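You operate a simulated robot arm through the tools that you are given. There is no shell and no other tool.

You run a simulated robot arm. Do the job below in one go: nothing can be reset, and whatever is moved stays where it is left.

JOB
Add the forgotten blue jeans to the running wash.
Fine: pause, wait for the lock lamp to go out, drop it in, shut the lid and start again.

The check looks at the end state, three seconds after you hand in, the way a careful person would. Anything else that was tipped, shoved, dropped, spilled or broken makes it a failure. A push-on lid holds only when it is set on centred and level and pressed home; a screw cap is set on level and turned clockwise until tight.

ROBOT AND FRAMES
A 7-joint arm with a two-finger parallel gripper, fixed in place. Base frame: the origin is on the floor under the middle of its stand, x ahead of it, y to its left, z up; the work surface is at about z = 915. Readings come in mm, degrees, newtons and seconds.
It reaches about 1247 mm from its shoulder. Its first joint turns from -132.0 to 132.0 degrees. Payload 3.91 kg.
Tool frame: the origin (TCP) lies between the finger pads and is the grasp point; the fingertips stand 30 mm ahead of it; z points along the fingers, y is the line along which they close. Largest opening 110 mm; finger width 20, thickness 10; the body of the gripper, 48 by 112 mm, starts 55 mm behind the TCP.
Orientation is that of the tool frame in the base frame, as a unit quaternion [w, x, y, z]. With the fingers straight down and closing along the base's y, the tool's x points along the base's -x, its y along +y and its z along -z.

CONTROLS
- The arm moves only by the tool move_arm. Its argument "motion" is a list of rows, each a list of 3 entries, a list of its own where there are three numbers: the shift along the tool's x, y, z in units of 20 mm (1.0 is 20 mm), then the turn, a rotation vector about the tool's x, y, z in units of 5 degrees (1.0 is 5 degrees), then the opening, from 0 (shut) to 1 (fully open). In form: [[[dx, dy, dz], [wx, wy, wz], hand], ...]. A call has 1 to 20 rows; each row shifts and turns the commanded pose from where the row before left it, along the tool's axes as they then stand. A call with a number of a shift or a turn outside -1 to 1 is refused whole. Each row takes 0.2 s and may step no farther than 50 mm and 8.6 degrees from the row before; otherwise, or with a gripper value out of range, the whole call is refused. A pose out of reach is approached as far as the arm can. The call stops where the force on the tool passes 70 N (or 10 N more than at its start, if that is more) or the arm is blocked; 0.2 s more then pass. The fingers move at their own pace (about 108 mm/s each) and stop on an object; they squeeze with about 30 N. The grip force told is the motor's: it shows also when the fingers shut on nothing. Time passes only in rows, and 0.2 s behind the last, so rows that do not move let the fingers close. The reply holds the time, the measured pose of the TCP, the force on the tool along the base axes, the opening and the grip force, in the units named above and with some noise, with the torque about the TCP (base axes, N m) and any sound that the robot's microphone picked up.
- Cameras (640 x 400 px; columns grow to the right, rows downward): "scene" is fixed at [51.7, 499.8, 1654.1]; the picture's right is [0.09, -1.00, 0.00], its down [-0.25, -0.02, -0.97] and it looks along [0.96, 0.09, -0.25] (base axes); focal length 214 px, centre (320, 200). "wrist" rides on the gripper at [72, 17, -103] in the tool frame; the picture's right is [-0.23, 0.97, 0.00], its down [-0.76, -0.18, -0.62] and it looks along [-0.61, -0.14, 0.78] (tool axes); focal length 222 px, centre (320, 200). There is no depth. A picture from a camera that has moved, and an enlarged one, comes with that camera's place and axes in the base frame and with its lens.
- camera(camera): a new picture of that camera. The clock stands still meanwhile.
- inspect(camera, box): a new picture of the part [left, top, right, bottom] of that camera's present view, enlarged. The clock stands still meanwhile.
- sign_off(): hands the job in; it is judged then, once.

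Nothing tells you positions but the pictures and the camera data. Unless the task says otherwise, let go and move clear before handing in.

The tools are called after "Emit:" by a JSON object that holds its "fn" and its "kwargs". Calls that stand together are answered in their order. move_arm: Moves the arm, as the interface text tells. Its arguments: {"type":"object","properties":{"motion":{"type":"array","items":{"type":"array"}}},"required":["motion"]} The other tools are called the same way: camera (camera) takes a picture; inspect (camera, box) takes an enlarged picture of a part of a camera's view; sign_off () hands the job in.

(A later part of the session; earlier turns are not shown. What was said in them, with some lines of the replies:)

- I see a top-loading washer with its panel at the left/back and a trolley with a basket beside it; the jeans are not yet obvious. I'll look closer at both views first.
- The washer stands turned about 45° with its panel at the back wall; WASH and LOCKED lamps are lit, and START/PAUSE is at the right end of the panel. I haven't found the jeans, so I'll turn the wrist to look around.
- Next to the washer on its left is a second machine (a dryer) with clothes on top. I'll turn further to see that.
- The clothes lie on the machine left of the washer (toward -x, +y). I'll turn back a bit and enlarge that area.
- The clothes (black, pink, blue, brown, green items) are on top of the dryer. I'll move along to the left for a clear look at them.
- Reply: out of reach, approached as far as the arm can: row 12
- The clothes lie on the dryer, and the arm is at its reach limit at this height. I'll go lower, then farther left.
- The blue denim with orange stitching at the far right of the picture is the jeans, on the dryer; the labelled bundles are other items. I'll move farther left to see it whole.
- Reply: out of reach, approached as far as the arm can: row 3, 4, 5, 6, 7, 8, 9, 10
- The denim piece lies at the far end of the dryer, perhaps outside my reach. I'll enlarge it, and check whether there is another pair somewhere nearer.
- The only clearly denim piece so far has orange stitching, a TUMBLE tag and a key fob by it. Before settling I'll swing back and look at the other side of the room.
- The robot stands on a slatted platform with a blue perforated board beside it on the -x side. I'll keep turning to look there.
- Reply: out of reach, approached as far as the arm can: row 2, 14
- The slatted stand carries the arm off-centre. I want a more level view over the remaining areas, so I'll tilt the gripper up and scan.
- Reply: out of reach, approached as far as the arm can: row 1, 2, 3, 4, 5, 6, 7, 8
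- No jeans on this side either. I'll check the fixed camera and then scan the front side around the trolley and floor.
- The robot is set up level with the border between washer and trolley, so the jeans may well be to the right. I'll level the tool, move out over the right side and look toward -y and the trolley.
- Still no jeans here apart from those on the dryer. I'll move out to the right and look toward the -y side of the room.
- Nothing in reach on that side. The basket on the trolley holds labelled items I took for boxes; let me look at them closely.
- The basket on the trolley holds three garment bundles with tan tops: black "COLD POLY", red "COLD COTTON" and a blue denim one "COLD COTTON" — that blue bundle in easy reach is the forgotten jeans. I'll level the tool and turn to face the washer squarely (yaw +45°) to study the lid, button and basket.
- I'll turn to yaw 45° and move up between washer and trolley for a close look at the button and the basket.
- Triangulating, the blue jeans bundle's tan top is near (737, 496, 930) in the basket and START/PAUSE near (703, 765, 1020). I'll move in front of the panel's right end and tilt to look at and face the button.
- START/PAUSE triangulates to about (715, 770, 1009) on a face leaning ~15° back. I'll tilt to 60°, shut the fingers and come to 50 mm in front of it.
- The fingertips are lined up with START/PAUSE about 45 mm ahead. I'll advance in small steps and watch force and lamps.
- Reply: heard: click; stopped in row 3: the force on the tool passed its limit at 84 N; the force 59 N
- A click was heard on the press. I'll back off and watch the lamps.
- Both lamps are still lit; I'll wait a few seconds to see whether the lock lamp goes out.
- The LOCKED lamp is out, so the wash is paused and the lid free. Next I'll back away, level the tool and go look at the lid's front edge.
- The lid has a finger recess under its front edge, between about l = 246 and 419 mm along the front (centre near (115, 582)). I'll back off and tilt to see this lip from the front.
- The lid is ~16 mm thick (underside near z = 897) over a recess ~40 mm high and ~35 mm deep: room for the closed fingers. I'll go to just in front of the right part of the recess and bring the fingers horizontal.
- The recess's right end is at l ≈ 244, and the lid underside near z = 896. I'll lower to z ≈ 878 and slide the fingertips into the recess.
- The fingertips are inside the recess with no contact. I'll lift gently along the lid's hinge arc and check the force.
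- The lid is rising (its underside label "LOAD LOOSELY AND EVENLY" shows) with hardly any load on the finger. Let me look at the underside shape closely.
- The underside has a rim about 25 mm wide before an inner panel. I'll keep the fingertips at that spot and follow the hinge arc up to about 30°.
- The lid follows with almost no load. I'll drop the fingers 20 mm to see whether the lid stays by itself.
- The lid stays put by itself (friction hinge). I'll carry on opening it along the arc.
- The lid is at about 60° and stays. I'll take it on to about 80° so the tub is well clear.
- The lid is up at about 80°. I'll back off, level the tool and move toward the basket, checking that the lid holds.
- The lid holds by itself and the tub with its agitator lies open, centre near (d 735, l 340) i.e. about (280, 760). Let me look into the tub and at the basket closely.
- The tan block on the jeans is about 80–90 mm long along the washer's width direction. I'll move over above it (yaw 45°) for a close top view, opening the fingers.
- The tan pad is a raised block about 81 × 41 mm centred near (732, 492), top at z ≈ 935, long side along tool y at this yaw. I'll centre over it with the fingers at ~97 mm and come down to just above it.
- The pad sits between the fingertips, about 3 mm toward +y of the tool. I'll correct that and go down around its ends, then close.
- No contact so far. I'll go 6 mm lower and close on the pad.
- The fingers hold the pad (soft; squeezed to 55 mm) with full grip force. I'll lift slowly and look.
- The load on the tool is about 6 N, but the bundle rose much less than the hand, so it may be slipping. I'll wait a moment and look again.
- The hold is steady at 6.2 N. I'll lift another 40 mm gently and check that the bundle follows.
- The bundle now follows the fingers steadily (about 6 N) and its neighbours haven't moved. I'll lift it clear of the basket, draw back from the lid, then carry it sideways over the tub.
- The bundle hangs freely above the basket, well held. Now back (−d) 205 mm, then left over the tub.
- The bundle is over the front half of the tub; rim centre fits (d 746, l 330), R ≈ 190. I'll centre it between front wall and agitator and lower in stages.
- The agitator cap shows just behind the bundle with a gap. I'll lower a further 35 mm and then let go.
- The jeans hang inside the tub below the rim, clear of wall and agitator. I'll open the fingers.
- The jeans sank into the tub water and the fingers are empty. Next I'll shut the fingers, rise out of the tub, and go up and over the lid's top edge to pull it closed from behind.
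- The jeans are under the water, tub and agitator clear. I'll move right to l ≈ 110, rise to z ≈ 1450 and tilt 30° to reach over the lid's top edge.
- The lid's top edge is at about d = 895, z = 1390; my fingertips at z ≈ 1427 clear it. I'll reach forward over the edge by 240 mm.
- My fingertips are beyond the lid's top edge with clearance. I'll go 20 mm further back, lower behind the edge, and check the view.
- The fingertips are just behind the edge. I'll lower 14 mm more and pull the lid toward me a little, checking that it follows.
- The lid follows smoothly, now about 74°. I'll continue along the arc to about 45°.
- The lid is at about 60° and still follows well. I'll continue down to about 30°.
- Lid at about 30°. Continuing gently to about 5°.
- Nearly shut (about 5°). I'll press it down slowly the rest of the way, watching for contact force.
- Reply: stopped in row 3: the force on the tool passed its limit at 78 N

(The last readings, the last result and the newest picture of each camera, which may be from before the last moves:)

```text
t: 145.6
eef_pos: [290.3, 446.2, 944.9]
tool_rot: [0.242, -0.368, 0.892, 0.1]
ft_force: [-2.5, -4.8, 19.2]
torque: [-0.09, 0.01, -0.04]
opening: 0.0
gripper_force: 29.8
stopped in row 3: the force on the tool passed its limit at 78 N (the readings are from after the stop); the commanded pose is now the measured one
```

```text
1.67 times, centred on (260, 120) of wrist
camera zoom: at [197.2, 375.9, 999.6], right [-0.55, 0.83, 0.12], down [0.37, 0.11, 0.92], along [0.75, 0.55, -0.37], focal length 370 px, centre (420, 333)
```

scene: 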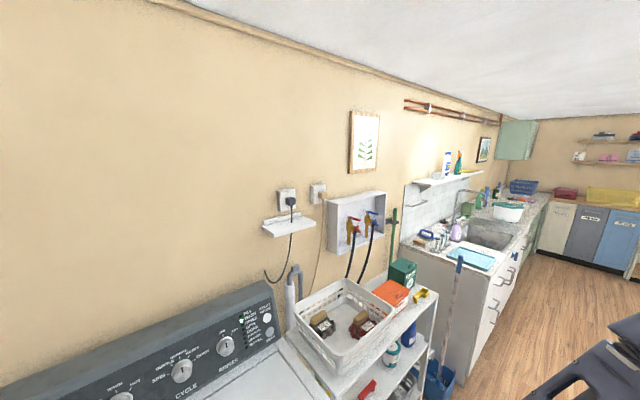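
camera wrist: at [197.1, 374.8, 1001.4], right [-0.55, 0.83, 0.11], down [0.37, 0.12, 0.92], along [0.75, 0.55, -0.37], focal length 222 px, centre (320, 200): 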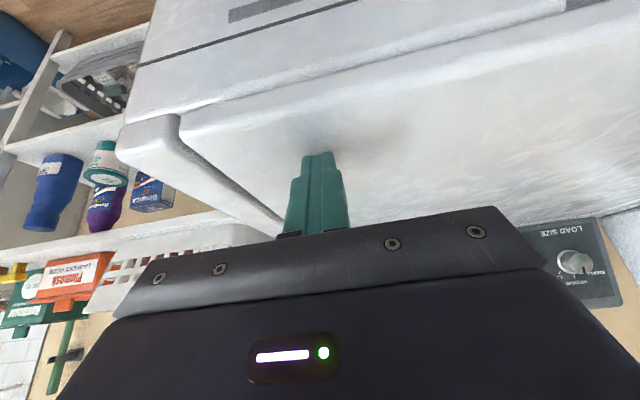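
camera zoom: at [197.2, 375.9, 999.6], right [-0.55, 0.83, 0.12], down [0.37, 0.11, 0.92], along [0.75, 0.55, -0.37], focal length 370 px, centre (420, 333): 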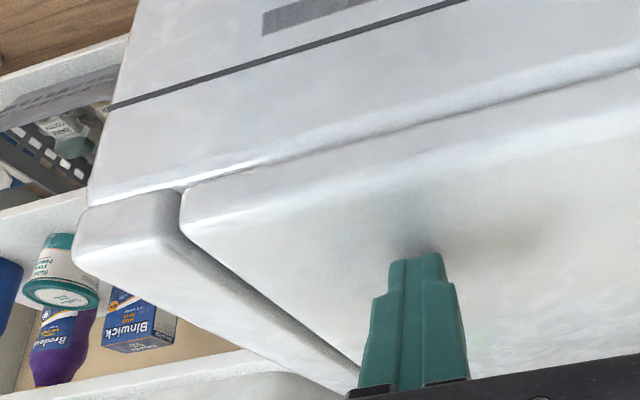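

The lid is down flush and firm against its seat. Next I'll rise, and go back to the pose in front of START/PAUSE.

Emit:
{"fn": "move_arm", "kwargs": {"motion": [[[-0.49, 0, -0.85], [0, 0, 0], 0], [[-0.49, 0, -0.85], [0, 0, 0], 0], [[-0.49, 0, -0.85], [0, 0, 0], 0], [[-0.49, 0, -0.85], [0, 0, 0], 0], [[-0.49, 0, -0.85], [0, 0, 0], 0], [[-0.49, 0, -0.85], [0, 0, 0], 0], [[-0.49, 0, -0.85], [0, 0, 0], 0], [[-0.49, 0, -0.85], [0, 0, 0], 0], [[-0.49, 0, -0.85], [0, 0, 0], 0], [[-0.49, 0, -0.85], [0, 0, 0], 0], [[-0.49, 0, -0.85], [0, 0, 0], 0], [[-0.49, 0, -0.85], [0, 0, 0], 0], [[-0.49, 0, -0.85], [0, 0, 0], 0]]}}

Emit:
{"fn": "move_arm", "kwargs": {"motion": [[[-0.957, -0.41, 0.425], [0, 0, 0], 0], [[-0.957, -0.41, 0.425], [0, 0, 0], 0], [[-0.957, -0.41, 0.425], [0, 0, 0], 0], [[-0.957, -0.41, 0.425], [0, 0, 0], 0], [[-0.957, -0.41, 0.425], [0, 0, 0], 0], [[-0.957, -0.41, 0.425], [0, 0, 0], 0], [[-0.957, -0.41, 0.425], [0, 0, 0], 0], [[-0.957, -0.41, 0.425], [0, 0, 0], 0], [[-0.957, -0.41, 0.425], [0, 0, 0], 0], [[-0.957, -0.41, 0.425], [0, 0, 0], 0], [[-0.957, -0.41, 0.425], [0, 0, 0], 0], [[-0.957, -0.41, 0.425], [0, 0, 0], 0], [[-0.957, -0.41, 0.425], [0, 0, 0], 0], [[-0.957, -0.41, 0.425], [0, 0, 0], 0], [[0, 0, 0], [0, -1, 0], 0], [[0, 0, 0], [0, -1, 0], 0], [[0, 0, 0], [0, -1, 0], 0], [[0, 0, 0], [0, -1, 0], 0], [[0, 0, 0], [0, -1, 0], 0], [[0, 0, 0], [0, -1, 0], 0]]}}

Emit:
{"fn": "camera", "kwargs": {"camera": "wrist"}}

Emit:
{"fn": "camera", "kwargs": {"camera": "scene"}}

```text
t: 148.4
eef_pos: [289.0, 444.8, 1201.4]
tool_rot: [0.242, -0.369, 0.892, 0.1]
ft_force: [-0.1, -0.2, 0.0]
torque: [0.01, -0.01, -0.02]
opening: 0.0
gripper_force: 29.6
```

```text
t: 152.6
eef_pos: [576.0, 568.1, 1231.5]
tool_rot: [0.464, -0.33, 0.799, 0.192]
ft_force: [0.5, 0.2, -0.1]
torque: [-0.03, 0.03, 0.03]
opening: 0.0
gripper_force: 30.4
```

```text
taken
camera wrist: at [475.2, 490.9, 1221.6], right [-0.61, 0.77, 0.2], down [0.01, -0.24, 0.97], along [0.79, 0.59, 0.14], focal length 222 px, centre (320, 200)
```

wrist: 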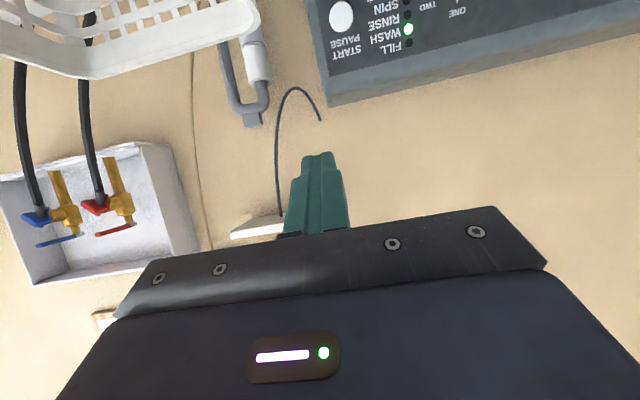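

```text
taken
```

scene: 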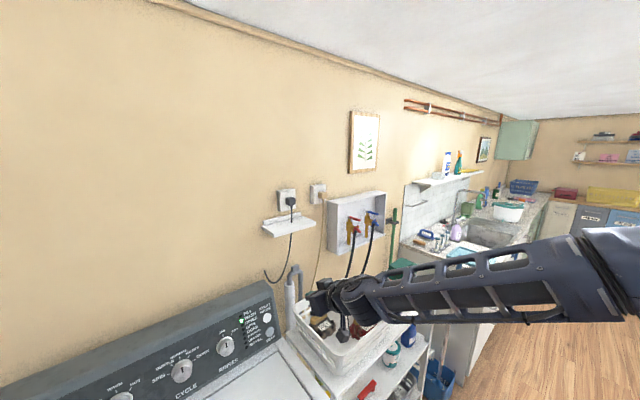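

Lid is closed. Now the same approach to START/PAUSE as before.

Emit:
{"fn": "move_arm", "kwargs": {"motion": [[[0.3, 0.177, 0.996], [0, 0, 0], 0], [[0.3, 0.177, 0.996], [0, 0, 0], 0], [[0.3, 0.177, 0.996], [0, 0, 0], 0], [[0.3, 0.177, 0.996], [0, 0, 0], 0], [[0.3, 0.177, 0.996], [0, 0, 0], 0], [[0.3, 0.177, 0.996], [0, 0, 0], 0], [[0.3, 0.177, 0.996], [0, 0, 0], 0], [[0.3, 0.177, 0.996], [0, 0, 0], 0], [[0.3, 0.177, 0.996], [0, 0, 0], 0], [[0.3, 0.177, 0.996], [0, 0, 0], 0], [[0.3, 0.177, 0.996], [0, 0, 0], 0], [[0.3, 0.177, 0.996], [0, 0, 0], 0]]}}

Emit:
{"fn": "camera", "kwargs": {"camera": "wrist"}}

```text
t: 155.2
eef_pos: [667.0, 720.0, 1051.2]
tool_rot: [0.465, -0.331, 0.798, 0.193]
ft_force: [-0.3, -1.1, 0.4]
torque: [-0.02, 0.03, -0.02]
opening: 0.1
gripper_force: 30.1
```

```text
taken
camera wrist: at [567.8, 642.2, 1040.9], right [-0.61, 0.77, 0.2], down [0.01, -0.24, 0.97], along [0.79, 0.59, 0.14], focal length 222 px, centre (320, 200)
```

wrist: 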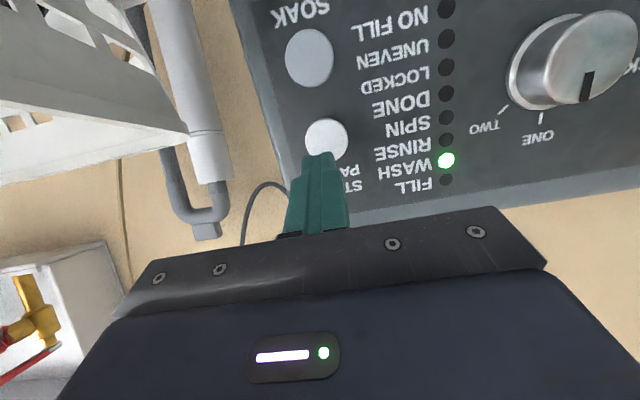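

Lined up as before, LOCKED is off. I'll press in small steps until the click.

Emit:
{"fn": "move_arm", "kwargs": {"motion": [[[0, 0.1, 0.9], [0, 0, 0], 0], [[0, 0.1, 0.3], [0, 0, 0], 0], [[0, 0, 0.15], [0, 0, 0], 0], [[0, 0, 0.15], [0, 0, 0], 0], [[0, 0, 0.15], [0, 0, 0], 0], [[0, 0, 0.15], [0, 0, 0], 0]]}}

```text
t: 156.6
eef_pos: [684.6, 743.2, 1034.1]
tool_rot: [0.464, -0.33, 0.799, 0.192]
ft_force: [-36.4, -47.7, 17.5]
torque: [0.29, 0.09, -0.33]
opening: 0.0
gripper_force: 29.7
heard: click
```

A click was heard. I'll back off and watch the lamps for the machine locking and running again.

Emit:
{"fn": "move_arm", "kwargs": {"motion": [[[0, 0, -0.6], [0, 0, 0], 0], [[0, 0, -1], [0, 0, 0], 0], [[0, 0, -1], [0, 0, 0], 0], [[0, 0, 0], [0, 0, 0], 0], [[0, 0, 0], [0, 0, 0], 0], [[0, 0, 0], [0, 0, 0], 0], [[0, 0, 0], [0, 0, 0], 0], [[0, 0, 0], [0, 0, 0], 0], [[0, 0, 0], [0, 0, 0], 0], [[0, 0, 0], [0, 0, 0], 0], [[0, 0, 0], [0, 0, 0], 0], [[0, 0, 0], [0, 0, 0], 0], [[0, 0, 0], [0, 0, 0], 0]]}}

Emit:
{"fn": "inspect", "kwargs": {"camera": "wrist", "box": [240, 0, 480, 200]}}

```text
t: 159.4
eef_pos: [653.7, 714.4, 1059.2]
tool_rot: [0.464, -0.33, 0.799, 0.192]
ft_force: [-0.4, -0.3, 0.6]
torque: [-0.03, 0.02, 0.03]
opening: 0.0
gripper_force: 29.8
```

```text
2.00 times, centred on (360, 100) of wrist
camera zoom: at [554.0, 635.8, 1049.3], right [-0.61, 0.77, 0.2], down [0.01, -0.24, 0.97], along [0.79, 0.59, 0.14], focal length 444 px, centre (240, 400)
```

zoom: 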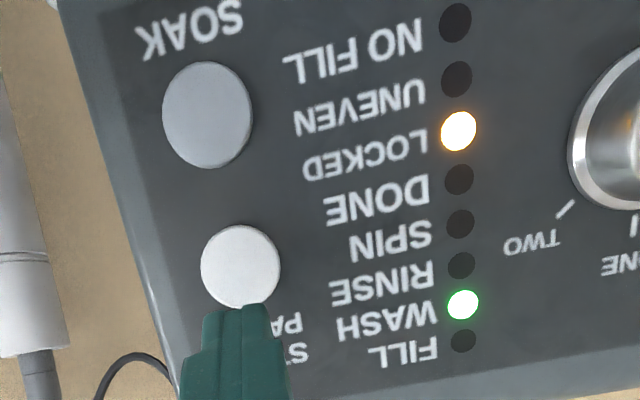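

WASH and LOCKED are both lit: the machine has locked and is running again. I'll move the arm clear and make a last check.

Emit:
{"fn": "move_arm", "kwargs": {"motion": [[[0, 0, -1], [0, 0, 0], 0], [[0, 0, -1], [0, 0, 0], 0], [[0, 0, -1], [0, 0, 0], 0], [[0, 0, -1], [0, 0, 0], 0], [[0, 0, -1], [0, 0, 0], 0], [[0, 0, -1], [0, 0, 0], 0], [[0, 0, -1], [0, 0, 0], 0], [[0, 0, -1], [0, 0, 0], 0], [[-0.6, 0, -1], [0, 0, 0], 0], [[-0.6, 0, -1], [0, 0, 0], 0], [[-0.6, 0, -1], [0, 0, 0], 0], [[-0.6, 0, -1], [0, 0, 0], 0], [[-0.6, 0, -1], [0, 0, 0], 0], [[-0.6, 0, -1], [0, 0, 0], 0], [[-0.6, 0, -1], [0, 0, 0], 0], [[-0.6, 0, -1], [0, 0, 0], 0]]}}

Emit:
{"fn": "camera", "kwargs": {"camera": "wrist"}}

Emit:
{"fn": "camera", "kwargs": {"camera": "scene"}}

Emit:
{"fn": "inspect", "kwargs": {"camera": "scene", "box": [200, 250, 420, 400]}}

```text
t: 162.8
eef_pos: [492.1, 549.6, 1299.5]
tool_rot: [0.465, -0.33, 0.799, 0.192]
ft_force: [1.1, 0.1, -0.2]
torque: [0.0, -0.01, 0.03]
opening: 0.0
gripper_force: 30.1
```

```text
taken
camera wrist: at [391.0, 471.3, 1289.7], right [-0.61, 0.77, 0.2], down [0.01, -0.24, 0.97], along [0.79, 0.59, 0.14], focal length 222 px, centre (320, 200)
```

wrist: 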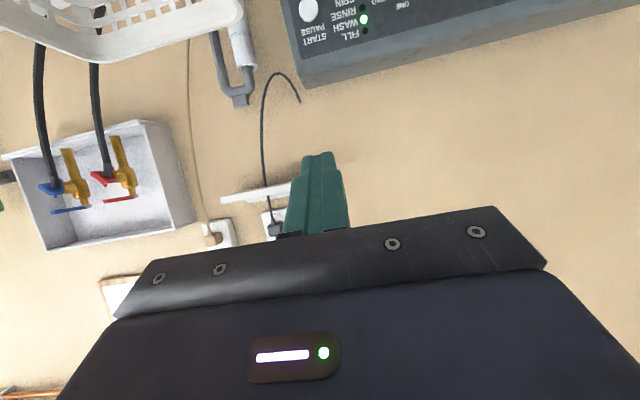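

```text
taken
```

scene: 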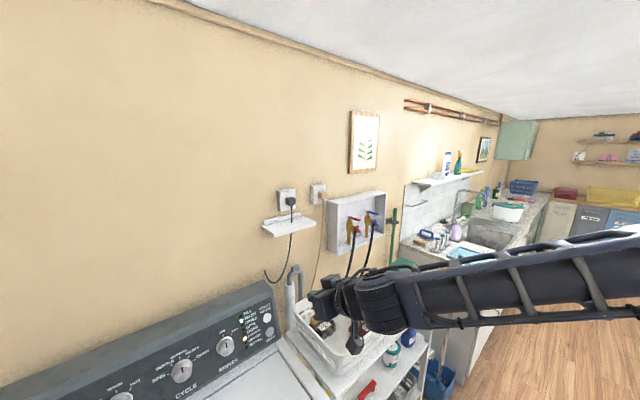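

```text
2.67 times, centred on (310, 325) of scene
camera zoom: at [51.7, 499.8, 1654.1], right [0.09, -1.0, 0.0], down [-0.25, -0.02, -0.97], along [0.96, 0.09, -0.25], focal length 572 px, centre (347, -133)
```

zoom: 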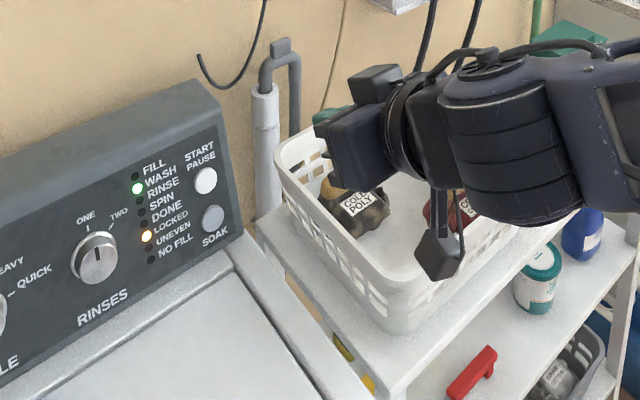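

The lid is shut, WASH and LOCKED are lit, the other two bundles are still in their basket, and the arm is clear of everything. I'm handing in.

Emit:
{"fn": "sign_off", "kwargs": {}}

```text
The job is handed in.
```

The forgotten blue jeans are in the wash, the lid is shut and the machine is running again. The WASH and LOCKED lamps were both lit when I handed in.

- **Which item I took:** I chose the blue denim bundle tagged "COLD COTTON" from the basket on the trolley. A folded pair of denim jeans, tagged "TUMBLE", is also lying on the far end of the dryer. I left that pair alone because it looked out of the arm's reach.
- **Pause and lid:** I pressed START/PAUSE and waited for the LOCKED lamp to go out before opening the lid.
- **Loading:** I let go of the jeans below the tub rim, between the front wall and the agitator. They sank, and I could not see them through the water afterwards.
- **Restart:** I pressed the lid down until it sat flush, then pressed START/PAUSE once and heard it click.
- **Everything else:** The other two bundles stayed in the basket, and I saw nothing tipped or spilled in the last pictures.
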